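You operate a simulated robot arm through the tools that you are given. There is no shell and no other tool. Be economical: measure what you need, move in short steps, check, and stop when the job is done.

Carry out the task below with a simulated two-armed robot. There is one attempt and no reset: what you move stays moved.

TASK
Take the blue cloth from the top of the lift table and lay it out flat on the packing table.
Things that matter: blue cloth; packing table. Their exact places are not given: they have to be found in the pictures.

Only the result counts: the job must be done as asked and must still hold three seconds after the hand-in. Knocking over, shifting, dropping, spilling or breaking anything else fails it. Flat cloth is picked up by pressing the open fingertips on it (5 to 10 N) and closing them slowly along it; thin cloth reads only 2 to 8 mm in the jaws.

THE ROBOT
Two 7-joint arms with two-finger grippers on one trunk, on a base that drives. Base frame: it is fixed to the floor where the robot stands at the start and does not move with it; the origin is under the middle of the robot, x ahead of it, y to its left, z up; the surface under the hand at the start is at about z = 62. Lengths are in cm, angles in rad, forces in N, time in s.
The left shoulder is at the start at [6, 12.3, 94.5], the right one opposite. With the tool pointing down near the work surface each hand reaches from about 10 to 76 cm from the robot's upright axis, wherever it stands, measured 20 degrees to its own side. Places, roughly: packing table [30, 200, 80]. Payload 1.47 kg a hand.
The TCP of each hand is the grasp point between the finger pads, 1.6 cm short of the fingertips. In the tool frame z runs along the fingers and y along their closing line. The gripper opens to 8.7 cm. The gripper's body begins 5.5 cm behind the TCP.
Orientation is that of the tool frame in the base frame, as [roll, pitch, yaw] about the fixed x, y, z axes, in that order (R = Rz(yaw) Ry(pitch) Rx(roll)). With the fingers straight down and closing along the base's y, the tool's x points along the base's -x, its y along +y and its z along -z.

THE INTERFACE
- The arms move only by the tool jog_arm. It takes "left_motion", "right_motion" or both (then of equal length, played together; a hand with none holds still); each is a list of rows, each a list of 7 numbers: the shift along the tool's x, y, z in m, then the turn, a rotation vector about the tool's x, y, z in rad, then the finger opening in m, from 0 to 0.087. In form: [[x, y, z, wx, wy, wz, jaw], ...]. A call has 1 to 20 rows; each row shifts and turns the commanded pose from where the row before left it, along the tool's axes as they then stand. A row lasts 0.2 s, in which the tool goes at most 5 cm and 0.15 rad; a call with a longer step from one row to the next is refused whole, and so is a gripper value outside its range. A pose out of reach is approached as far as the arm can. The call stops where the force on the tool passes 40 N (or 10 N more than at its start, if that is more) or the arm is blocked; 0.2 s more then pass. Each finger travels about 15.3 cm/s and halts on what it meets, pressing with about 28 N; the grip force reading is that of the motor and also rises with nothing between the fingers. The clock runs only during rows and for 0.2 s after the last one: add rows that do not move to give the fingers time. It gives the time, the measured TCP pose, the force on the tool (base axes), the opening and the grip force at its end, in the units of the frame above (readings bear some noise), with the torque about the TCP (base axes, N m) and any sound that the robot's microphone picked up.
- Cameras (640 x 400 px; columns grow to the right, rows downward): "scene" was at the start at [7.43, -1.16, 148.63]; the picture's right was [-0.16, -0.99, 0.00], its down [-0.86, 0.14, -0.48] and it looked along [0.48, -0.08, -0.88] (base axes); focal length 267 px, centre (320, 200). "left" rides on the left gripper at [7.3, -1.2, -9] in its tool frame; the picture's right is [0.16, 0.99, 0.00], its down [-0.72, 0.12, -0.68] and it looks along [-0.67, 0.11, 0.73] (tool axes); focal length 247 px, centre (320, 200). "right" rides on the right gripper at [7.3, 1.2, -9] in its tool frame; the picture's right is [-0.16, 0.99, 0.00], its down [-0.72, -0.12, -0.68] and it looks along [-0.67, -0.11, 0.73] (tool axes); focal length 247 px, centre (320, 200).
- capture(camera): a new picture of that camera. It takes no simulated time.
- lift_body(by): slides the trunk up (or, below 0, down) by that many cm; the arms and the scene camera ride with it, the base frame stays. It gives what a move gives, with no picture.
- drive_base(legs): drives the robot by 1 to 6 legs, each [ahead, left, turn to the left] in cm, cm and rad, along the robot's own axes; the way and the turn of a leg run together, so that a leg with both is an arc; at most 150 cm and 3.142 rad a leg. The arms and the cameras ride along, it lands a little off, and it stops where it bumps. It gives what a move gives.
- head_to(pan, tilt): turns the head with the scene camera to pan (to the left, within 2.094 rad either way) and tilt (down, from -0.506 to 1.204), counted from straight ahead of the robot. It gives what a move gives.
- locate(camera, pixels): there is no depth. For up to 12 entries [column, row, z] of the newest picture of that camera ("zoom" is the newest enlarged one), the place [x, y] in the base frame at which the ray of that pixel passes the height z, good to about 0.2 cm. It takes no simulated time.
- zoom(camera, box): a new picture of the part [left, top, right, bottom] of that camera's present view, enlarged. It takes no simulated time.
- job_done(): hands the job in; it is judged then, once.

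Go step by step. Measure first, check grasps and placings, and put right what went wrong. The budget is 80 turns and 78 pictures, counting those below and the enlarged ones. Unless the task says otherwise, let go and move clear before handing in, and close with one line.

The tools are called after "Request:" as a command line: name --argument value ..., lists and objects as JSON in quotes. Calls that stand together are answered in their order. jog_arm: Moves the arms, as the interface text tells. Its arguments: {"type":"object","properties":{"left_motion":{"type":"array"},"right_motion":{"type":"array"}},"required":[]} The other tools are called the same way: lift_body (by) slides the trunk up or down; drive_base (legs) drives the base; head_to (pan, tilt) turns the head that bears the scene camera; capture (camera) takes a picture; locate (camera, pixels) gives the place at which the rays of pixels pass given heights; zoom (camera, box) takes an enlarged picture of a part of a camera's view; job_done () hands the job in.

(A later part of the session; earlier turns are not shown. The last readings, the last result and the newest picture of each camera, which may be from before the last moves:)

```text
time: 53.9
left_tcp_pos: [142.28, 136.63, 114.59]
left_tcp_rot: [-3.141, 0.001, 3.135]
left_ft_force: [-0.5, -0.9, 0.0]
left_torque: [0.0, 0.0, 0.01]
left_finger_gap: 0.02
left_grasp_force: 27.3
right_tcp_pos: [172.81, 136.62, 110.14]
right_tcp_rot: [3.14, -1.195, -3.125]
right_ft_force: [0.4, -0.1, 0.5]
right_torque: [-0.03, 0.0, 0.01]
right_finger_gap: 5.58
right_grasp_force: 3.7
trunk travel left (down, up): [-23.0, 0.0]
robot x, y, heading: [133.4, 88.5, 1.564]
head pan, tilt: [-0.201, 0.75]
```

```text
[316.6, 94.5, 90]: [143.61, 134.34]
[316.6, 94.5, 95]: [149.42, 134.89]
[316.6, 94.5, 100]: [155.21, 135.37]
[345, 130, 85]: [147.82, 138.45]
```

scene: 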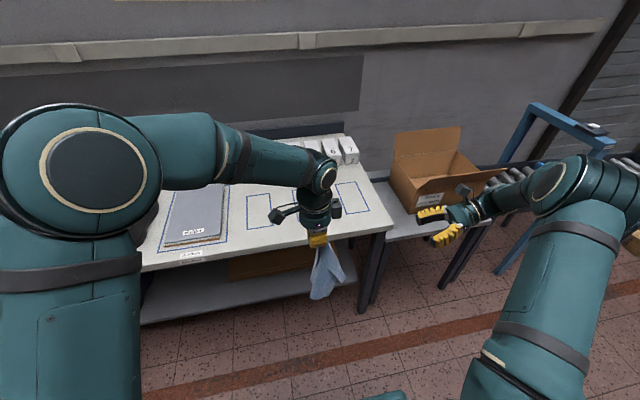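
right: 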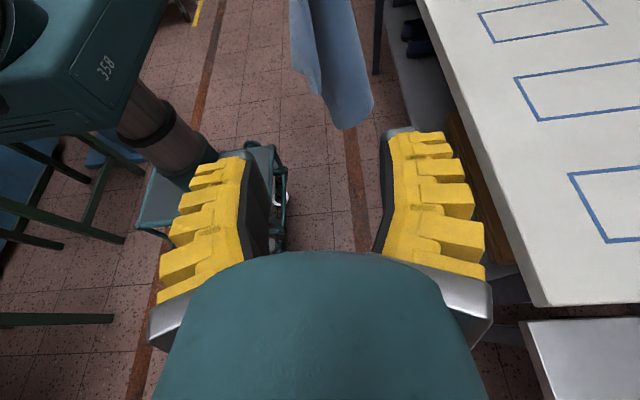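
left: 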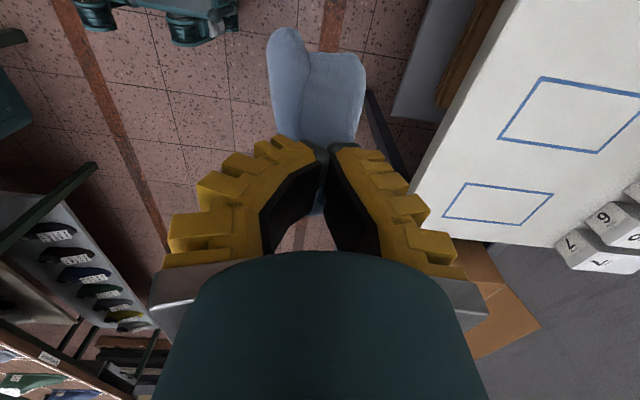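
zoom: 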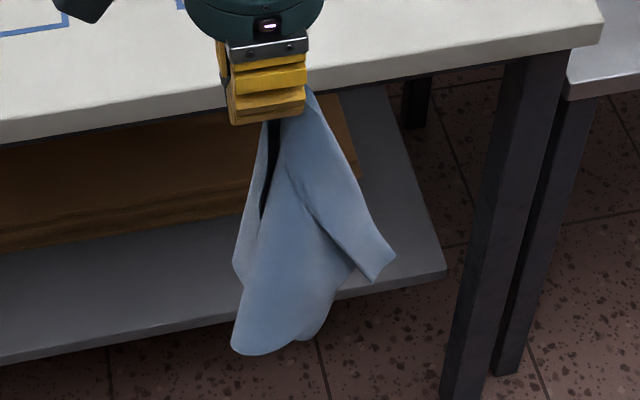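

Both rays meet at about (149.4, 134.5, 95). I'll bring the right fingers to a point 7 cm short of it and check.

Request:
jog_arm --right_motion '[[-0.0089, -0.0026, 0.0247, 0, 0, 0, 0.03], [-0.0089, -0.0026, 0.0247, 0, 0, 0, 0.03], [-0.0089, -0.0026, 0.0247, 0, 0, 0, 0.03], [-0.0089, -0.0026, 0.0247, 0, 0, 0, 0.03], [-0.0089, -0.0026, 0.0247, 0, 0, 0, 0.03], [-0.0089, -0.0026, 0.0247, 0, 0, 0, 0.03], [-0.0089, -0.0026, 0.0247, 0, 0, 0, 0.03], [-0.0089, -0.0026, 0.0247, 0, 0, 0, 0.03], [0, 0, 0, 0, 0, 0, 0.03]]'

Request:
capture --camera "right"

Request:
zoom --camera "scene" --box '[280, 220, 424, 310]'

```text
time: 55.9
left_tcp_pos: [142.31, 136.68, 114.75]
left_tcp_rot: [3.141, 0.001, 3.135]
left_ft_force: [-0.4, 0.8, 0.3]
left_torque: [-0.03, -0.01, -0.03]
left_finger_gap: 0.01
left_grasp_force: 27.9
right_tcp_pos: [157.05, 134.21, 96.11]
right_tcp_rot: [3.141, -1.192, -3.126]
right_ft_force: [0.9, -0.3, 0.3]
right_torque: [0.0, -0.02, 0.01]
right_finger_gap: 3.61
right_grasp_force: 4.2
trunk travel left (down, up): [-23.0, 0.0]
robot x, y, heading: [133.31, 88.47, 1.56]
head pan, tilt: [-0.201, 0.75]
```

```text
43 pictures are left
```

right: 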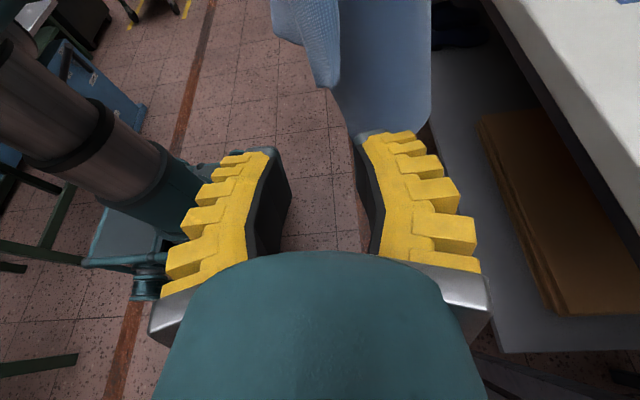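

```text
4.44 times, centred on (352, 265) of scene
```

zoom: 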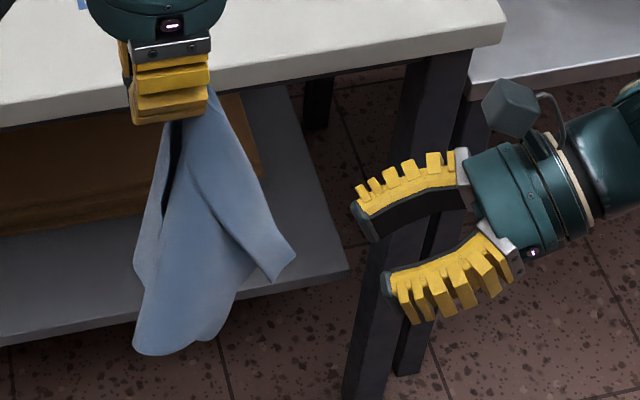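

Request:
locate --camera "right" --pixels '[[329, 88, 95], [329, 88, 93], [338, 72, 96], [310, 50, 97], [400, 150, 87]]'

Request:
locate --camera "scene" --pixels '[[342, 283.5, 95], [342, 283.5, 93], [346.4, 278, 96], [335, 283, 95]]'

```text
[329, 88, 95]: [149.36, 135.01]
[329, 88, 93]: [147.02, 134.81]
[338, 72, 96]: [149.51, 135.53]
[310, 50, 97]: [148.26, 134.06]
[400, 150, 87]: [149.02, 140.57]
```

```text
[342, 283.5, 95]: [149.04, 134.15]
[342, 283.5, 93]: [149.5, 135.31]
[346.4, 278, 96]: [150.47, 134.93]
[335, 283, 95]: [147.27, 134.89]
```

The tip is at about (149.2, 134.8, 94.5). I'll slide the open fingers around it and close them.

Request:
jog_arm --right_motion '[[0.0055, 0.001, 0.0151, 0, 0, 0, 0.03], [0.0055, 0.001, 0.0151, 0, 0, 0, 0.03], [0.0055, 0.001, 0.0151, 0, 0, 0, 0.03], [0.0055, 0.001, 0.0151, 0, 0, 0, 0.03], [0.0055, 0.001, 0.0151, 0, 0, 0, 0.03], [0, 0, 0, 0, 0, 0, 0.03]]'

Request:
capture --camera "right"

Request:
zoom --camera "scene" --box '[280, 220, 424, 310]'

```text
time: 57.3
left_tcp_pos: [142.27, 136.69, 114.62]
left_tcp_rot: [3.141, 0.001, 3.135]
left_ft_force: [-0.1, 0.6, 0.1]
left_torque: [-0.03, -0.02, 0.0]
left_finger_gap: 0.0
left_grasp_force: 26.7
right_tcp_pos: [149.04, 134.49, 95.9]
right_tcp_rot: [-3.141, -1.193, -3.128]
right_ft_force: [0.3, 0.9, -0.4]
right_torque: [-0.03, 0.0, 0.0]
right_finger_gap: 3.62
right_grasp_force: 3.6
trunk travel left (down, up): [-23.0, 0.0]
robot x, y, heading: [133.52, 87.92, 1.565]
head pan, tilt: [-0.201, 0.75]
```

```text
41 pictures are left
```

right: 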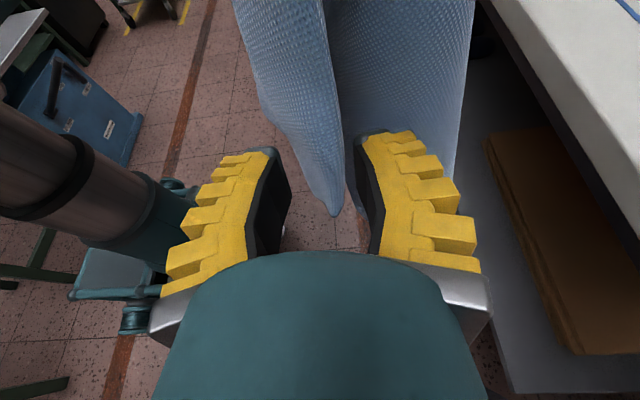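

```text
4.44 times, centred on (352, 265) of scene
```

zoom: 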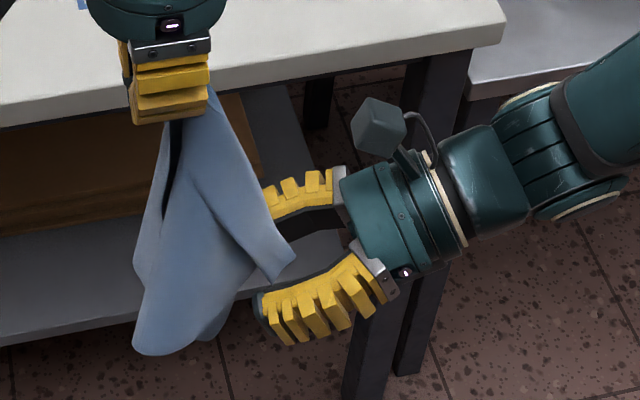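

The tip (335,215 in the right view) is between the fingers and the other panel is outside the far finger. I'll close slowly.

Request:
jog_arm --right_motion '[[0, 0, 0, 0, 0, 0, 0.024], [0, 0, 0, 0, 0, 0, 0.018], [0, 0, 0, 0, 0, 0, 0.012], [0, 0, 0, 0, 0, 0, 0.006], [0, 0, 0, 0, 0, 0, 0], [0, 0, 0, 0, 0, 0, 0], [0, 0, 0, 0, 0, 0, 0]]'

Request:
capture --camera "right"

Request:
zoom --camera "scene" --box '[280, 220, 424, 310]'

```text
time: 58.9
left_tcp_pos: [142.33, 136.71, 114.55]
left_tcp_rot: [3.141, 0.001, 3.137]
left_ft_force: [0.0, 0.7, -0.1]
left_torque: [-0.03, -0.02, 0.02]
left_finger_gap: 0.01
left_grasp_force: 27.7
right_tcp_pos: [149.15, 134.57, 95.94]
right_tcp_rot: [-3.141, -1.191, -3.127]
right_ft_force: [0.1, -1.2, 0.0]
right_torque: [0.01, -0.01, 0.01]
right_finger_gap: 0.0
right_grasp_force: 27.8
trunk travel left (down, up): [-23.0, 0.0]
robot x, y, heading: [133.63, 88.56, 1.56]
head pan, tilt: [-0.201, 0.75]
```

```text
39 pictures are left
```

right: 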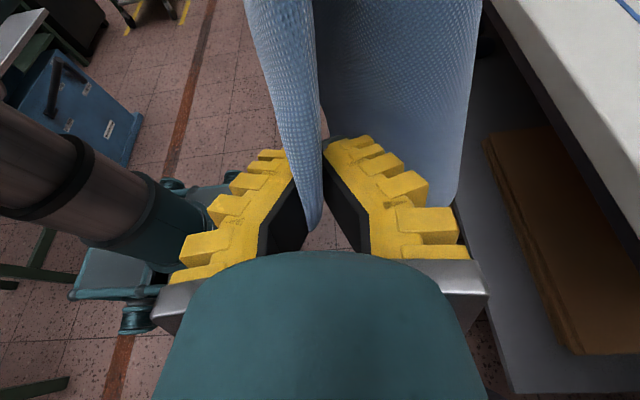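

```text
4.44 times, centred on (352, 265) of scene
```

zoom: 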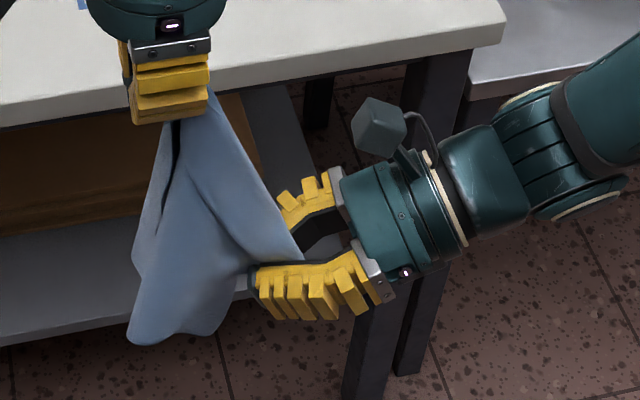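

The tip is held. I'll swing the right hand up in an arc around the left one to the same height, turning its fingers back to pointing down as it goes.

Request:
jog_arm --right_motion '[[0.0027, 0.0013, -0.0149, 0, -0.0745, 0, 0], [0.0027, 0.0013, -0.0149, 0, -0.0745, 0, 0], [0.001, 0.0013, -0.0148, 0, -0.0745, 0, 0], [0.001, 0.0013, -0.0148, 0, -0.0745, 0, 0], [0.001, 0.0013, -0.0149, 0, -0.0745, 0, 0], [0.001, 0.0013, -0.0149, 0, -0.0745, 0, 0], [0.001, 0.0013, -0.0149, 0, -0.0745, 0, 0], [0.001, 0.0013, -0.0149, 0, -0.0745, 0, 0], [0.001, 0.0013, -0.0149, 0, -0.0745, 0, 0], [0.001, 0.0013, -0.0149, 0, -0.0745, 0, 0], [0.001, 0.0013, -0.0149, 0, -0.0745, 0, 0], [0.001, 0.0013, -0.0149, 0, -0.0745, 0, 0], [0.002, 0.0013, -0.0148, 0, -0.0745, 0, 0], [0.002, 0.0013, -0.0148, 0, -0.0745, 0, 0], [0.002, 0.0013, -0.0149, 0, -0.0745, 0, 0], [0.002, 0.0013, -0.0149, 0, -0.0745, 0, 0], [0, 0, 0, 0, 0, 0, 0]]'

Request:
zoom --camera "scene" --box '[260, 180, 452, 300]'

```text
time: 62.5
left_tcp_pos: [142.24, 136.64, 114.62]
left_tcp_rot: [-3.141, 0.001, 3.134]
left_ft_force: [0.1, 0.4, 0.7]
left_torque: [0.0, -0.02, 0.01]
left_finger_gap: 0.0
left_grasp_force: 29.1
right_tcp_pos: [160.56, 136.89, 115.32]
right_tcp_rot: [3.14, 0.001, -3.127]
right_ft_force: [-0.4, -0.3, 0.3]
right_torque: [-0.01, -0.05, -0.02]
right_finger_gap: 0.0
right_grasp_force: 28.3
trunk travel left (down, up): [-23.0, 0.0]
robot x, y, heading: [133.3, 88.06, 1.567]
head pan, tilt: [-0.201, 0.75]
```

```text
3.33 times, centred on (356, 240) of scene
```

zoom: 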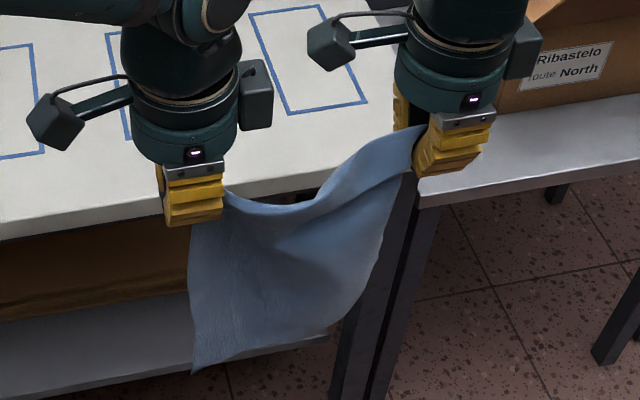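

Both corners are held again and the cloth hangs open. I'll take up a little slack and drive ahead so the hands come over the table.

Request:
jog_arm --right_motion '[[-0.003, 0, 0.003, 0, 0, 0, 0], [-0.003, 0, 0.003, 0, 0, 0, 0], [0, 0, 0, 0, 0, 0, 0]]'

Request:
drive_base --legs '[[21, 0, 0], [21, 0, 0]]'

Request:
capture --camera "scene"

Request:
zoom --camera "scene" --box '[260, 180, 452, 300]'

```text
time: 63.3
left_tcp_pos: [142.12, 136.75, 114.6]
left_tcp_rot: [-3.141, -0.001, 3.136]
left_ft_force: [-0.3, -0.8, 0.2]
left_torque: [0.03, -0.03, -0.04]
left_finger_gap: 0.0
left_grasp_force: 27.9
right_tcp_pos: [161.2, 136.73, 114.87]
right_tcp_rot: [3.141, 0.0, -3.127]
right_ft_force: [-0.3, -0.7, 0.6]
right_torque: [0.03, 0.01, 0.02]
right_finger_gap: 0.0
right_grasp_force: 27.7
trunk travel left (down, up): [-23.0, 0.0]
robot x, y, heading: [133.01, 87.83, 1.561]
head pan, tilt: [-0.201, 0.75]
```

```text
time: 66.2
left_tcp_pos: [142.67, 178.42, 114.73]
left_tcp_rot: [-3.141, 0.0, 3.134]
left_ft_force: [-0.4, 1.2, -0.8]
left_torque: [0.0, 0.01, 0.01]
left_finger_gap: 0.0
left_grasp_force: 27.3
right_tcp_pos: [161.51, 178.68, 114.72]
right_tcp_rot: [3.14, 0.0, -3.129]
right_ft_force: [-0.2, 0.7, -0.5]
right_torque: [-0.02, 0.04, 0.0]
right_finger_gap: 0.0
right_grasp_force: 28.5
trunk travel left (down, up): [-23.0, 0.0]
robot x, y, heading: [133.48, 129.73, 1.559]
head pan, tilt: [-0.201, 0.75]
```

```text
36 pictures are left
```

scene: 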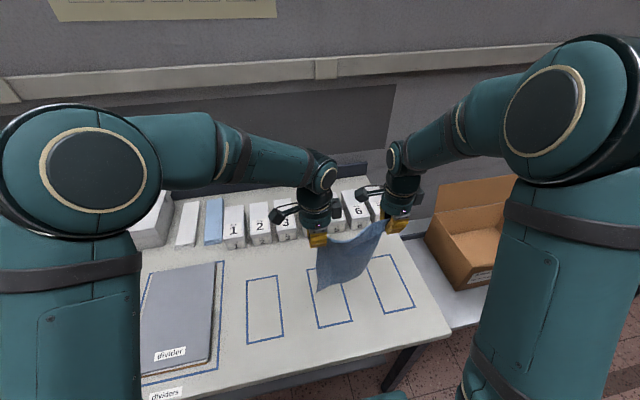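

```text
3.33 times, centred on (356, 240) of scene
```

zoom: 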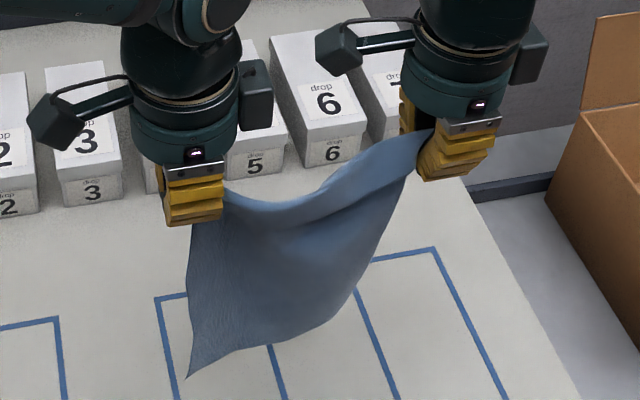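

Both corners are still held above the free area. I'll measure the surroundings at table height.

Request:
locate --camera "scene" --pixels '[[237, 249, 80], [262, 245, 80], [360, 229, 80], [452, 332, 80], [300, 368, 80], [215, 370, 80], [225, 262, 80], [420, 285, 80]]'

```text
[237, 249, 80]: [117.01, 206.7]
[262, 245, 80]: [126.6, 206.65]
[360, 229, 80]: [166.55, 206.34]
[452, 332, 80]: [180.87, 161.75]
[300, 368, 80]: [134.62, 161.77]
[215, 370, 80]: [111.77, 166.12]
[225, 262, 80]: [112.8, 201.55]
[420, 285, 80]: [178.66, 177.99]
```

The free strip is y 162–206. I'll move the hands forward to y≈197 and look at how the bottom hangs before touching down.

Request:
jog_arm --left_motion '[[0, 0.01, 0, 0, 0, 0, 0], [0, 0.0185, 0, 0, 0, 0, 0], [0, 0.0185, 0, 0, 0, 0, 0], [0, 0.0185, 0, 0, 0, 0, 0], [0, 0.0185, 0, 0, 0, 0, 0], [0, 0.0185, 0, 0, 0, 0, 0], [0, 0.0185, 0, 0, 0, 0, 0], [0, 0.0185, 0, 0, 0, 0, 0], [0, 0.0185, 0, 0, 0, 0, 0], [0, 0.0185, 0, 0, 0, 0, 0], [0, 0.01, 0.01, 0, 0, 0, 0], [0, 0, 0.01, 0, 0, 0, 0], [0, 0, 0, 0, 0, 0, 0], [0, 0, 0, 0, 0, 0, 0]]' --right_motion '[[0, 0.01, 0, 0, 0, 0, 0], [0, 0.0185, 0, 0, 0, 0, 0], [0, 0.0185, 0, 0, 0, 0, 0], [0, 0.0185, 0, 0, 0, 0, 0], [0, 0.0185, 0, 0, 0, 0, 0], [0, 0.0185, 0, 0, 0, 0, 0], [0, 0.0185, 0, 0, 0, 0, 0], [0, 0.0185, 0, 0, 0, 0, 0], [0, 0.0185, 0, 0, 0, 0, 0], [0, 0.0185, 0, 0, 0, 0, 0], [0, 0.01, 0.01, 0, 0, 0, 0], [0, 0, 0.01, 0, 0, 0, 0], [0, 0, 0, 0, 0, 0, 0], [0, 0, 0, 0, 0, 0, 0]]'

Request:
zoom --camera "scene" --box '[260, 170, 452, 290]'

Request:
capture --camera "left"

```text
time: 69.2
left_tcp_pos: [142.78, 197.18, 112.74]
left_tcp_rot: [-3.141, -0.001, 3.134]
left_ft_force: [0.2, 0.3, 0.7]
left_torque: [-0.04, -0.03, 0.0]
left_finger_gap: 0.0
left_grasp_force: 27.9
right_tcp_pos: [161.27, 197.25, 112.68]
right_tcp_rot: [3.14, 0.0, -3.13]
right_ft_force: [-0.8, 0.1, -0.5]
right_torque: [0.0, 0.0, 0.03]
right_finger_gap: 0.01
right_grasp_force: 27.9
trunk travel left (down, up): [-23.0, 0.0]
robot x, y, heading: [133.59, 129.79, 1.563]
head pan, tilt: [-0.201, 0.75]
```

```text
3.33 times, centred on (356, 230) of scene
```

zoom: 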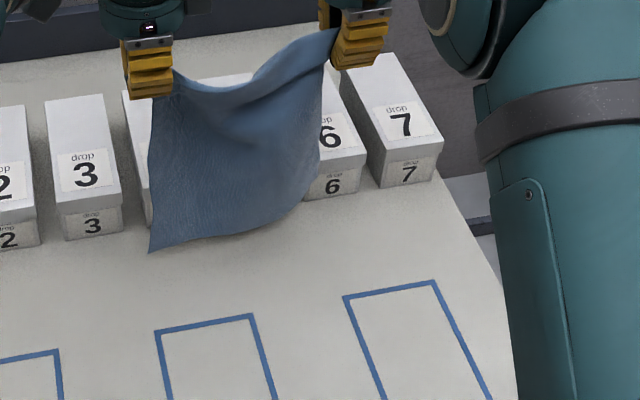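

```text
33 pictures are left
```

left: 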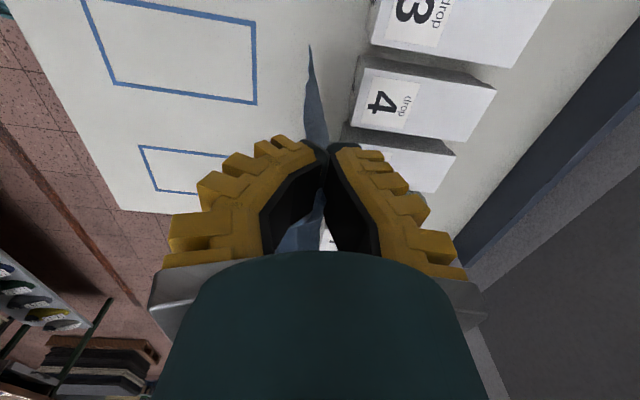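

Request:
locate --camera "scene" --pixels '[[305, 245.6, 80], [305, 245.6, 83], [305, 245.6, 86], [305, 245.6, 89], [355.4, 219.5, 90], [355.4, 219.5, 86]]'

```text
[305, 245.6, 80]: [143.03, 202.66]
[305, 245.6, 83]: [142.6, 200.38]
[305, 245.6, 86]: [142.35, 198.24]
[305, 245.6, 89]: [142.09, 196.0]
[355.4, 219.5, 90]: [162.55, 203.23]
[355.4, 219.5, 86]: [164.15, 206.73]
```

The bottom corner is about 7 cm above the table. I'll come back 2 cm and lower until it touches, then start laying it, going back and down at equal rates.

Request:
jog_arm --left_motion '[[0, -0.01, 0.014, 0, 0, 0, 0], [0, -0.01, 0.014, 0, 0, 0, 0], [0, 0, 0.014, 0, 0, 0, 0], [0, 0, 0.014, 0, 0, 0, 0], [0, 0, 0.014, 0, 0, 0, 0], [0, 0, 0, 0, 0, 0, 0], [0, 0, 0, 0, 0, 0, 0], [0, -0.01, 0.01, 0, 0, 0, 0], [0, -0.01, 0.01, 0, 0, 0, 0], [0, -0.01, 0.01, 0, 0, 0, 0], [0, -0.01, 0.01, 0, 0, 0, 0], [0, -0.01, 0.01, 0, 0, 0, 0], [0, -0.01, 0.01, 0, 0, 0, 0], [0, -0.01, 0.01, 0, 0, 0, 0], [0, -0.01, 0.01, 0, 0, 0, 0], [0, 0, 0, 0, 0, 0, 0]]' --right_motion '[[0, -0.01, 0.014, 0, 0, 0, 0], [0, -0.01, 0.014, 0, 0, 0, 0], [0, 0, 0.014, 0, 0, 0, 0], [0, 0, 0.014, 0, 0, 0, 0], [0, 0, 0.014, 0, 0, 0, 0], [0, 0, 0, 0, 0, 0, 0], [0, 0, 0, 0, 0, 0, 0], [0, -0.01, 0.01, 0, 0, 0, 0], [0, -0.01, 0.01, 0, 0, 0, 0], [0, -0.01, 0.01, 0, 0, 0, 0], [0, -0.01, 0.01, 0, 0, 0, 0], [0, -0.01, 0.01, 0, 0, 0, 0], [0, -0.01, 0.01, 0, 0, 0, 0], [0, -0.01, 0.01, 0, 0, 0, 0], [0, -0.01, 0.01, 0, 0, 0, 0], [0, 0, 0, 0, 0, 0, 0]]'

Request:
zoom --camera "scene" --box '[260, 180, 452, 300]'

Request:
capture --camera "left"

```text
time: 72.6
left_tcp_pos: [142.7, 187.03, 97.47]
left_tcp_rot: [3.141, 0.001, 3.133]
left_ft_force: [-0.2, 0.1, 0.0]
left_torque: [0.01, 0.02, 0.0]
left_finger_gap: 0.01
left_grasp_force: 27.9
right_tcp_pos: [161.4, 187.21, 97.72]
right_tcp_rot: [-3.141, 0.0, -3.132]
right_ft_force: [0.4, 0.4, -0.4]
right_torque: [0.02, 0.01, 0.0]
right_finger_gap: 0.0
right_grasp_force: 27.9
trunk travel left (down, up): [-23.0, 0.0]
robot x, y, heading: [134.08, 129.84, 1.565]
head pan, tilt: [-0.201, 0.75]
```

```text
3.33 times, centred on (356, 240) of scene
```

zoom: 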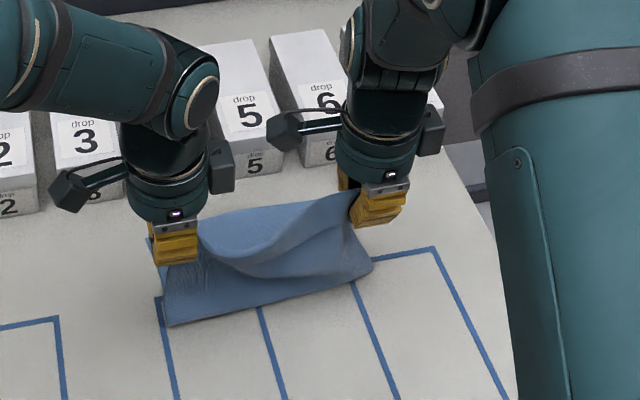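

```text
31 pictures are left
```

left: 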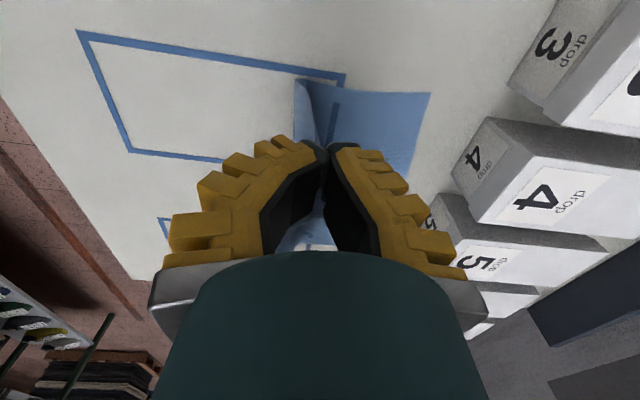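

Request:
locate --camera "scene" --pixels '[[309.5, 277.5, 80], [371, 260, 80], [305, 252, 80], [356, 241, 80]]'

Request:
locate --camera "left" --pixels '[[430, 95, 80], [408, 178, 80], [297, 85, 80]]'

```text
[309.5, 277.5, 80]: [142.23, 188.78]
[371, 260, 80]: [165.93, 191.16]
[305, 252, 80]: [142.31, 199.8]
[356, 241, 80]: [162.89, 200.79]
```

```text
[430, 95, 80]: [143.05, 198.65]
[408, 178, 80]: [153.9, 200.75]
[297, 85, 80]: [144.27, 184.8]
```

The far edge lies at y≈200 and the fold is under the hands, as intended. I'll go on laying the rest down.

Request:
jog_arm --left_motion '[[0, -0.012, 0.012, 0, 0, 0, 0], [0, -0.012, 0.012, 0, 0, 0, 0], [0, -0.012, 0.012, 0, 0, 0, 0], [0, -0.012, 0.012, 0, 0, 0, 0], [0, -0.012, 0.012, 0, 0, 0, 0], [0, -0.012, 0.012, 0, 0, 0, 0], [0, -0.012, 0.012, 0, 0, 0, 0], [0, -0.012, 0.012, 0, 0, 0, 0], [0, -0.012, 0.012, 0, 0, 0, 0], [0, -0.012, 0.012, 0, 0, 0, 0], [0, -0.012, 0.012, 0, 0, 0, 0], [0, 0, 0, 0, 0, 0, 0]]' --right_motion '[[0, -0.012, 0.012, 0, 0, 0, 0], [0, -0.012, 0.012, 0, 0, 0, 0], [0, -0.012, 0.012, 0, 0, 0, 0], [0, -0.012, 0.012, 0, 0, 0, 0], [0, -0.012, 0.012, 0, 0, 0, 0], [0, -0.012, 0.012, 0, 0, 0, 0], [0, -0.012, 0.012, 0, 0, 0, 0], [0, -0.012, 0.012, 0, 0, 0, 0], [0, -0.012, 0.012, 0, 0, 0, 0], [0, -0.012, 0.012, 0, 0, 0, 0], [0, -0.012, 0.012, 0, 0, 0, 0], [0, 0, 0, 0, 0, 0, 0]]'

Request:
zoom --camera "scene" --box '[260, 210, 452, 330]'

Request:
capture --camera "left"

```text
time: 74.8
left_tcp_pos: [142.85, 175.79, 86.59]
left_tcp_rot: [3.122, 0.01, 3.136]
left_ft_force: [-4.2, -1.7, 21.3]
left_torque: [0.16, -0.15, 0.01]
left_finger_gap: 0.11
left_grasp_force: 28.0
right_tcp_pos: [161.59, 175.84, 86.33]
right_tcp_rot: [3.123, 0.002, -3.131]
right_ft_force: [-0.8, -2.6, 25.7]
right_torque: [0.05, 0.25, 0.04]
right_finger_gap: 0.02
right_grasp_force: 28.2
trunk travel left (down, up): [-23.0, 0.0]
robot x, y, heading: [133.82, 130.22, 1.563]
head pan, tilt: [-0.201, 0.75]
stopped in row 11 (left hand): the force on the tool passed its limit at 54 N (the readings are from after the stop); the commanded pose is now the measured one
```

```text
3.33 times, centred on (356, 270) of scene
```

zoom: 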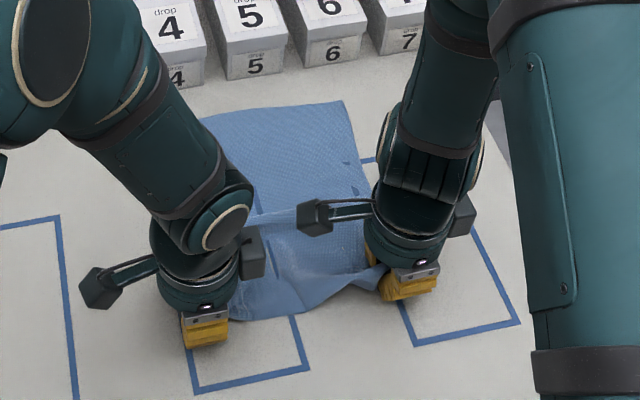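

```text
29 pictures are left
```

left: 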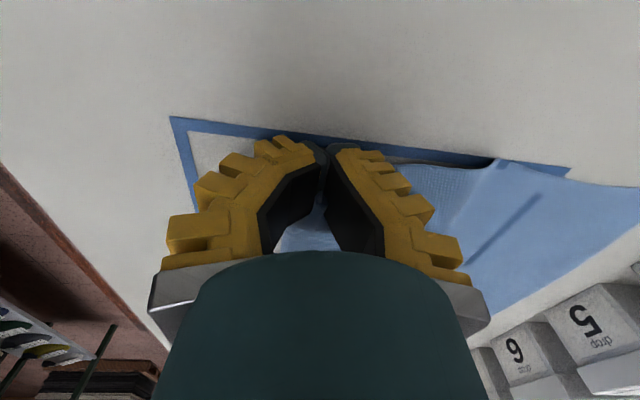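

The hands met the table: its top is really at z≈85. I'll ease up a few millimetres and re-measure with that height.

Request:
jog_arm --left_motion '[[0, 0, -0.003, 0, 0, 0, 0], [0, 0, 0, 0, 0, 0, 0]]' --right_motion '[[0, 0, -0.003, 0, 0, 0, 0], [0, 0, 0, 0, 0, 0, 0]]'

Request:
capture --camera "scene"

Request:
locate --camera "scene" --pixels '[[362, 240.6, 85], [321.5, 245.4, 85], [452, 332, 85], [300, 368, 85], [237, 249, 85], [360, 229, 85], [334, 306, 85], [312, 312, 85]]'

Request:
capture --camera "right"

```text
time: 75.4
left_tcp_pos: [142.84, 175.71, 86.62]
left_tcp_rot: [3.126, 0.01, 3.134]
left_ft_force: [-0.7, 0.5, 15.1]
left_torque: [0.15, -0.11, 0.01]
left_finger_gap: 0.01
left_grasp_force: 27.9
right_tcp_pos: [161.64, 175.93, 86.46]
right_tcp_rot: [3.125, 0.006, -3.131]
right_ft_force: [-1.3, 0.0, 8.3]
right_torque: [0.08, 0.08, -0.01]
right_finger_gap: 0.02
right_grasp_force: 28.0
trunk travel left (down, up): [-23.0, 0.0]
robot x, y, heading: [133.54, 130.08, 1.567]
head pan, tilt: [-0.201, 0.75]
```

```text
28 pictures are left
```

scene: 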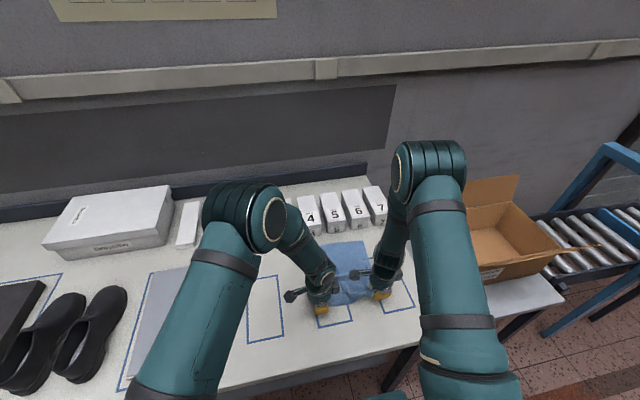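

```text
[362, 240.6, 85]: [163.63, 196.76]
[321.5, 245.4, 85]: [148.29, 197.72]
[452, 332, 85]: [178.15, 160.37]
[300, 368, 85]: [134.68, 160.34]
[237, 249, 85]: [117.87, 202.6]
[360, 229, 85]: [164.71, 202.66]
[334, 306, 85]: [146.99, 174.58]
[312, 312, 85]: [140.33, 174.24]
```

```text
27 pictures are left
```

right: 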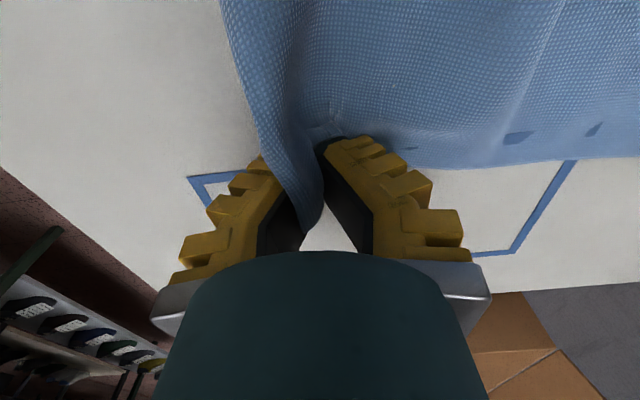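

The far edge is at y≈197 and the grips at y≈176, so about 5 cm of slack remains. I'll lift slightly and pull the hands back to take it out.

Request:
jog_arm --left_motion '[[0, 0, -0.007, 0, 0, 0, 0], [0, -0.008, 0, 0, 0, 0, 0], [0, -0.008, 0, 0, 0, 0, 0], [0, -0.008, 0, 0, 0, 0, 0], [0, -0.008, 0, 0, 0, 0, 0], [0, -0.008, 0, 0, 0, 0, 0], [0, -0.005, 0, 0, 0, 0, 0], [0, 0, 0, 0, 0, 0, 0]]' --right_motion '[[0, 0, -0.007, 0, 0, 0, 0], [0, -0.008, 0, 0, 0, 0, 0], [0, -0.008, 0, 0, 0, 0, 0], [0, -0.008, 0, 0, 0, 0, 0], [0, -0.008, 0, 0, 0, 0, 0], [0, -0.008, 0, 0, 0, 0, 0], [0, -0.005, 0, 0, 0, 0, 0], [0, 0, 0, 0, 0, 0, 0]]'

Request:
zoom --camera "scene" --box '[260, 220, 452, 340]'

Request:
capture --camera "right"

Request:
capture --camera "left"

```text
time: 77.2
left_tcp_pos: [142.93, 171.37, 87.25]
left_tcp_rot: [3.128, 0.008, 3.134]
left_ft_force: [0.1, 0.7, -0.1]
left_torque: [-0.01, 0.02, -0.01]
left_finger_gap: 0.0
left_grasp_force: 28.2
right_tcp_pos: [161.77, 171.62, 87.03]
right_tcp_rot: [3.126, 0.003, -3.129]
right_ft_force: [0.6, -5.2, 1.4]
right_torque: [-0.02, -0.02, -0.02]
right_finger_gap: 0.01
right_grasp_force: 28.0
trunk travel left (down, up): [-23.0, 0.0]
robot x, y, heading: [133.55, 129.73, 1.563]
head pan, tilt: [-0.201, 0.75]
```

```text
3.33 times, centred on (356, 280) of scene
```

zoom: 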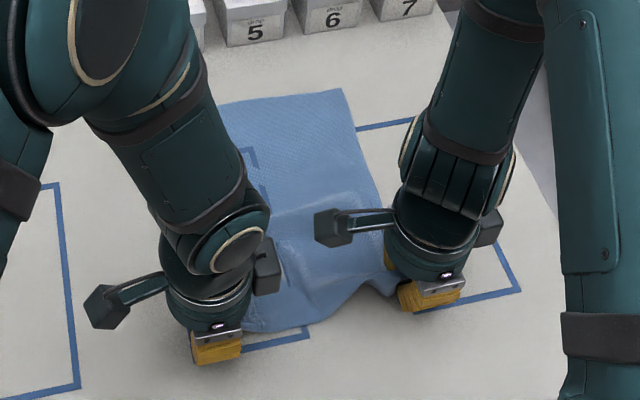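

```text
25 pictures are left
```

right: 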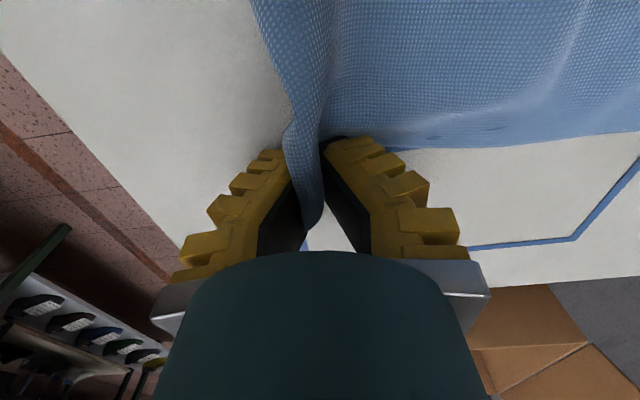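

```text
24 pictures are left
```

left: 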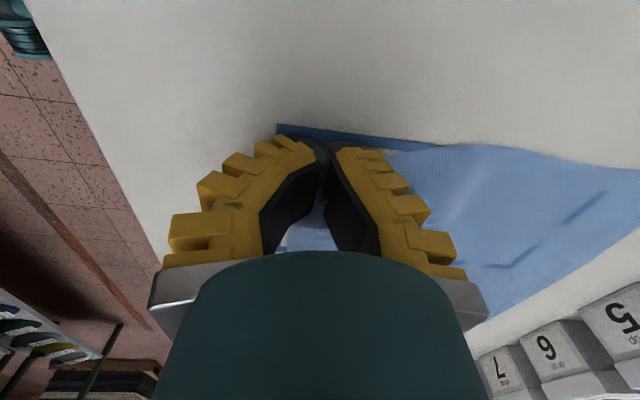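

The cloth is nearly flat, with a small wave remaining between the hands. I'll pull 1 cm more, spread the hands slightly, lower them and let go slowly.

Request:
jog_arm --left_motion '[[0.003, -0.005, 0, 0, 0, 0, 0], [0.003, -0.005, 0, 0, 0, 0, 0], [0, 0, 0.003, 0, 0, 0, 0], [0, 0, 0, 0, 0, 0, 0.005], [0, 0, 0, 0, 0, 0, 0.01], [0, 0, 0, 0, 0, 0, 0.015], [0, 0, 0, 0, 0, 0, 0.02], [0, 0, 0, 0, 0, 0, 0.025], [0, 0, -0.01, 0, 0, 0, 0.025], [0, 0, -0.02, 0, 0, 0, 0.025], [0, 0, -0.03, 0, 0, 0, 0.025], [0, 0, -0.03, 0, 0, 0, 0.025]]' --right_motion '[[-0.003, -0.005, 0, 0, 0, 0, 0], [-0.003, -0.005, 0, 0, 0, 0, 0], [0, 0, 0.003, 0, 0, 0, 0], [0, 0, 0, 0, 0, 0, 0.005], [0, 0, 0, 0, 0, 0, 0.01], [0, 0, 0, 0, 0, 0, 0.015], [0, 0, 0, 0, 0, 0, 0.02], [0, 0, 0, 0, 0, 0, 0.025], [0, 0, -0.01, 0, 0, 0, 0.025], [0, 0, -0.02, 0, 0, 0, 0.025], [0, 0, -0.03, 0, 0, 0, 0.025], [0, 0, -0.03, 0, 0, 0, 0.025]]'

Request:
zoom --camera "scene" --box '[260, 220, 452, 340]'

Request:
capture --camera "right"

Request:
capture --camera "left"

```text
time: 79.8
left_tcp_pos: [142.2, 170.14, 95.93]
left_tcp_rot: [3.127, 0.008, 3.134]
left_ft_force: [-0.5, -0.3, -0.1]
left_torque: [0.0, 0.0, -0.04]
left_finger_gap: 3.1
left_grasp_force: 4.6
right_tcp_pos: [162.25, 170.27, 95.76]
right_tcp_rot: [3.124, 0.005, -3.131]
right_ft_force: [0.4, -0.9, 0.0]
right_torque: [0.01, -0.02, -0.01]
right_finger_gap: 3.11
right_grasp_force: 3.8
trunk travel left (down, up): [-23.0, 0.0]
robot x, y, heading: [133.54, 130.59, 1.56]
head pan, tilt: [-0.201, 0.75]
```

```text
3.33 times, centred on (356, 280) of scene
```

zoom: 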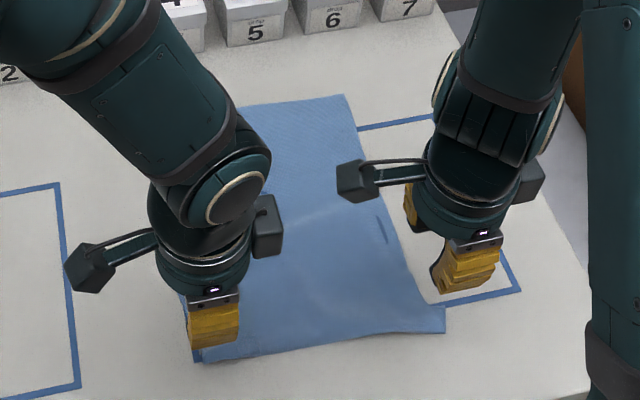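

```text
22 pictures are left
```

right: 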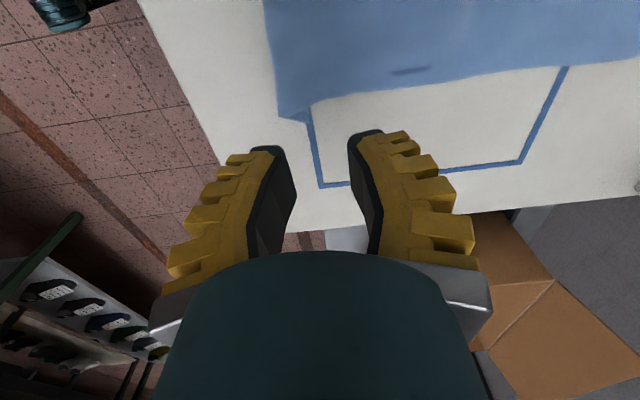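

```text
21 pictures are left
```

left: 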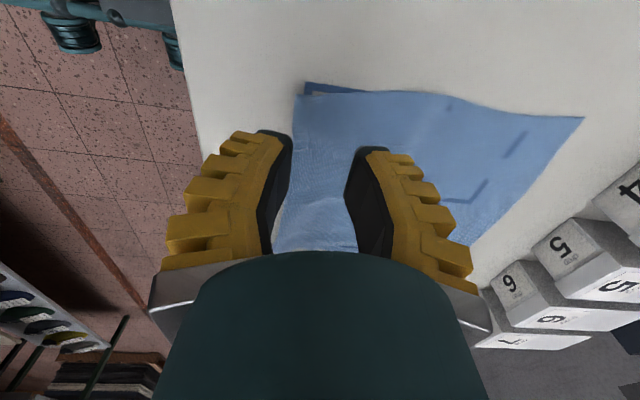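

Very flat. I'll raise the hands and bring them back clear of the table so I can see the whole cloth.

Request:
jog_arm --left_motion '[[0, 0, -0.03, 0, 0, 0, 0.025], [0, 0, -0.03, 0, 0, 0, 0.025], [0.02, 0, -0.03, 0, 0, 0, 0.025], [0.03, -0.02, -0.03, 0, 0, 0, 0.025], [0.03, -0.02, -0.02, 0, 0, 0, 0.025], [0.03, -0.02, 0, 0, 0, 0, 0.025], [0.03, -0.02, 0, 0, 0, 0, 0.025], [0.03, -0.02, 0, 0, 0, 0, 0.025]]' --right_motion '[[0, 0, -0.03, 0, 0, 0, 0.025], [0, 0, -0.03, 0, 0, 0, 0.025], [-0.02, 0, -0.03, 0, 0, 0, 0.025], [-0.02, -0.02, -0.03, 0, 0, 0, 0.025], [-0.02, -0.02, -0.02, 0, 0, 0, 0.025], [-0.02, -0.02, 0, 0, 0, 0, 0.025], [-0.02, -0.02, 0, 0, 0, 0, 0.025], [0, 0, 0, 0, 0, 0, 0.025]]'

Request:
capture --camera "scene"

Request:
zoom --camera "scene" --box '[272, 230, 432, 330]'

```text
time: 81.6
left_tcp_pos: [125.42, 161.28, 109.82]
left_tcp_rot: [3.129, 0.007, 3.135]
left_ft_force: [0.1, -0.2, 0.3]
left_torque: [-0.03, -0.05, -0.02]
left_finger_gap: 3.11
left_grasp_force: 4.1
left hand out of reach, approached as far as the arm can: row 8
right_tcp_pos: [172.29, 162.36, 109.62]
right_tcp_rot: [3.125, 0.004, -3.129]
right_ft_force: [0.0, 0.4, -0.5]
right_torque: [0.0, -0.02, -0.01]
right_finger_gap: 3.1
right_grasp_force: 4.0
trunk travel left (down, up): [-23.0, 0.0]
robot x, y, heading: [133.49, 129.98, 1.562]
head pan, tilt: [-0.201, 0.75]
```

```text
20 pictures are left
```

scene: 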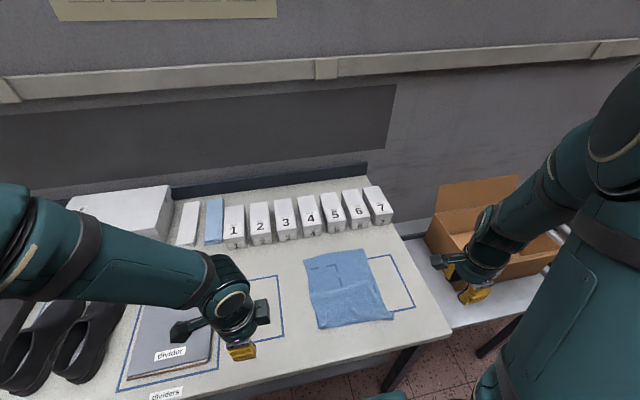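

```text
4.00 times, centred on (352, 280) of scene
```

zoom: 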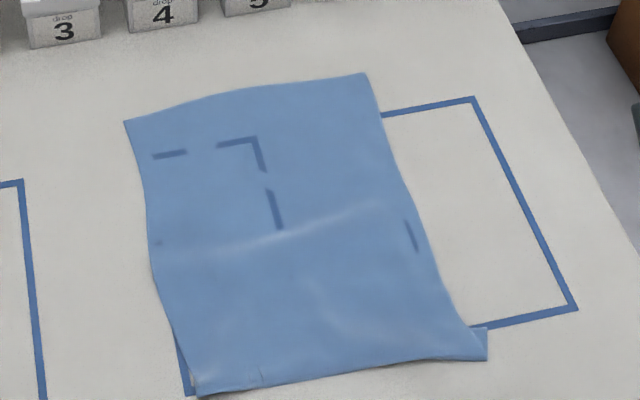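

The cloth lies open with only a faint ridge across the middle. I'll check its corners and extent.

Request:
locate --camera "zoom" --pixels '[[124, 121, 85], [364, 73, 85], [487, 360, 85], [198, 396, 85], [485, 327, 85], [150, 250, 85], [395, 200, 85]]'

Request:
zoom --camera "scene" --box '[304, 280, 400, 340]'

```text
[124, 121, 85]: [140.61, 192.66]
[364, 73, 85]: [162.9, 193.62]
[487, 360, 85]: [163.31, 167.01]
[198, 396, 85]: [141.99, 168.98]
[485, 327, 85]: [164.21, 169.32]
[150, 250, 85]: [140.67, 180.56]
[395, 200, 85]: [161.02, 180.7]
```

```text
6.67 times, centred on (352, 310) of scene
```

zoom: 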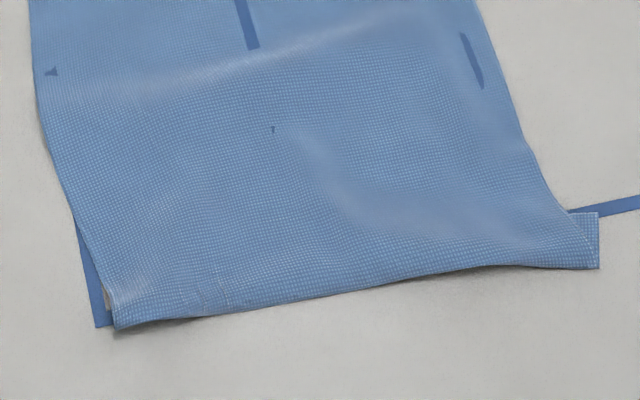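

The width is right at 22 cm, but the depth is only about 25 cm against 29.5 before, so the near hem may be folded under. I'll look at it more closely.

Request:
zoom --camera "scene" --box '[312, 305, 360, 335]'

Request:
zoom --camera "scene" --box '[352, 296, 400, 326]'

```text
13.33 times, centred on (336, 320) of scene
```

zoom: 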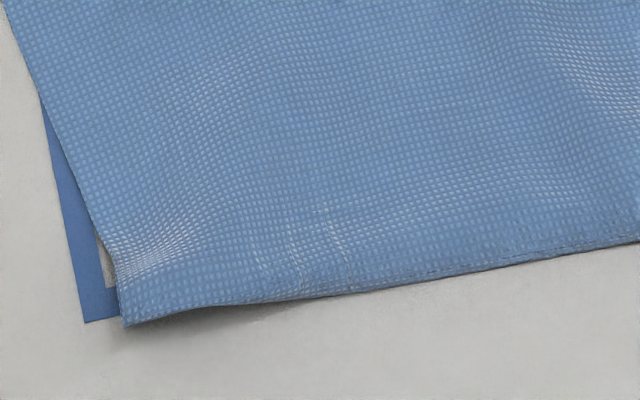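

```text
13.33 times, centred on (376, 311) of scene
```

zoom: 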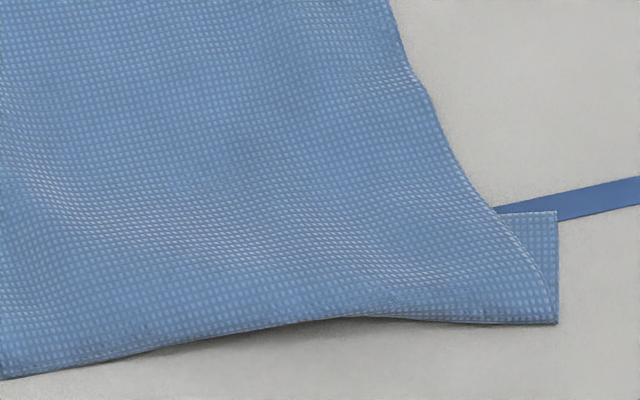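

At the right corner the hem shows clearly folded under: a small under-flap sticks out at (545,265). I'll pinch the single layer well behind the hem (y≈175) with both hands, lift so the hem falls open, and lay it down again.

Request:
jog_arm --left_motion '[[-0.0245, 0.0172, 0.0247, 0, 0, 0, 0.03], [-0.0245, 0.0172, 0.0247, 0, 0, 0, 0.03], [-0.0245, 0.0172, 0.0247, 0, 0, 0, 0.03], [-0.0245, 0.0172, 0.0247, 0, 0, 0, 0.03], [-0.0245, 0.0172, 0.0247, 0, 0, 0, 0.03], [-0.0245, 0.0172, 0.0247, 0, 0, 0, 0.03], [-0.0245, 0.0172, 0.0247, 0, 0, 0, 0.03], [-0.0245, 0.0172, 0.0247, 0, 0, 0, 0.03], [0, 0, 0, 0, 0, 0, 0.03]]' --right_motion '[[0.0154, 0.0159, 0.0245, 0, 0, 0, 0.03], [0.0154, 0.0159, 0.0245, 0, 0, 0, 0.03], [0.0154, 0.0159, 0.0245, 0, 0, 0, 0.03], [0.0154, 0.0159, 0.0245, 0, 0, 0, 0.03], [0.0154, 0.0159, 0.0245, 0, 0, 0, 0.03], [0.0154, 0.0159, 0.0245, 0, 0, 0, 0.03], [0.0154, 0.0159, 0.0245, 0, 0, 0, 0.03], [0.0154, 0.0159, 0.0245, 0, 0, 0, 0.03], [0, 0, 0, 0, 0, 0, 0.03]]'

```text
time: 83.7
left_tcp_pos: [144.77, 175.25, 90.3]
left_tcp_rot: [3.13, 0.0, 3.138]
left_ft_force: [-1.5, -0.5, 1.5]
left_torque: [0.02, -0.22, -0.03]
left_finger_gap: 3.6
left_grasp_force: 4.4
right_tcp_pos: [160.56, 175.04, 90.08]
right_tcp_rot: [3.124, 0.014, -3.141]
right_ft_force: [1.6, 0.5, -0.9]
right_torque: [-0.02, 0.03, -0.03]
right_finger_gap: 3.62
right_grasp_force: 4.5
trunk travel left (down, up): [-23.0, 0.0]
robot x, y, heading: [133.61, 129.69, 1.564]
head pan, tilt: [-0.201, 0.75]
stopped in row 9 (right hand): the force on the tool passed its limit at 43 N (the readings are from after the stop); the commanded pose is now the measured one
```

The right hand's camera touched the left hand at this spacing. I'll widen them a little and go down close to the cloth.

Request:
jog_arm --left_motion '[[0.007, 0, 0, 0, 0, 0, 0.03], [0.007, 0, 0, 0, 0, 0, 0.03], [0, 0, 0.015, 0, 0, 0, 0.03], [0, 0, 0.017, 0, 0, 0, 0.03], [0, 0, 0, 0, 0, 0, 0.03]]' --right_motion '[[-0.004, 0, 0, 0, 0, 0, 0.03], [-0.004, 0, 0, 0, 0, 0, 0.03], [0, 0, 0.015, 0, 0, 0, 0.03], [0, 0, 0.016, 0, 0, 0, 0.03], [0, 0, 0, 0, 0, 0, 0.03]]'

Request:
zoom --camera "scene" --box '[272, 230, 432, 330]'

```text
time: 84.8
left_tcp_pos: [143.43, 175.31, 86.89]
left_tcp_rot: [3.129, 0.001, 3.139]
left_ft_force: [-0.4, 0.6, -0.5]
left_torque: [0.0, 0.01, 0.03]
left_finger_gap: 3.07
left_grasp_force: 7.1
right_tcp_pos: [161.45, 175.16, 87.09]
right_tcp_rot: [3.121, 0.015, 3.141]
right_ft_force: [0.0, 0.9, -0.3]
right_torque: [0.02, -0.02, -0.01]
right_finger_gap: 3.63
right_grasp_force: 4.1
trunk travel left (down, up): [-23.0, 0.0]
robot x, y, heading: [133.7, 129.96, 1.561]
head pan, tilt: [-0.201, 0.75]
```

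```text
4.00 times, centred on (352, 280) of scene
```

zoom: 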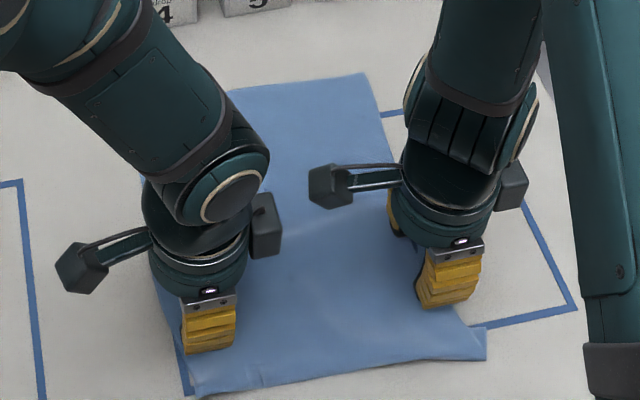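

Request:
jog_arm --left_motion '[[0, 0, 0.003, 0, 0, 0, 0.03], [0, 0, 0, 0, 0, 0, 0.03]]' --right_motion '[[0, 0, 0.005, 0, 0, 0, 0.03], [0, 0, 0, 0, 0, 0, 0.03]]'

```text
time: 85.5
left_tcp_pos: [143.37, 175.38, 86.79]
left_tcp_rot: [3.128, 0.001, 3.139]
left_ft_force: [-0.1, 0.4, 0.9]
left_torque: [0.01, -0.02, -0.01]
left_finger_gap: 3.1
left_grasp_force: 6.9
right_tcp_pos: [161.36, 175.31, 86.59]
right_tcp_rot: [3.119, 0.014, 3.141]
right_ft_force: [-0.2, -1.4, 16.9]
right_torque: [-0.13, 0.09, 0.0]
right_finger_gap: 3.28
right_grasp_force: 7.4
trunk travel left (down, up): [-23.0, 0.0]
robot x, y, heading: [133.72, 130.17, 1.557]
head pan, tilt: [-0.201, 0.75]
```

Request:
jog_arm --left_motion '[[0, 0, 0.0015, 0, 0, 0, 0.03], [0, 0, 0, 0, 0, 0, 0.03]]' --right_motion '[[0, 0, -0.001, 0, 0, 0, 0.03], [0, 0, 0, 0, 0, 0, 0.03]]'

```text
time: 86.0
left_tcp_pos: [143.5, 175.31, 86.63]
left_tcp_rot: [3.128, 0.001, 3.138]
left_ft_force: [0.4, 1.1, 6.2]
left_torque: [-0.07, 0.03, 0.02]
left_finger_gap: 3.37
left_grasp_force: 3.2
right_tcp_pos: [161.46, 175.25, 86.66]
right_tcp_rot: [3.123, 0.015, -3.141]
right_ft_force: [0.8, -1.3, 11.0]
right_torque: [-0.12, 0.04, 0.01]
right_finger_gap: 3.19
right_grasp_force: 7.5
trunk travel left (down, up): [-23.0, 0.0]
robot x, y, heading: [133.85, 129.76, 1.565]
head pan, tilt: [-0.201, 0.75]
```

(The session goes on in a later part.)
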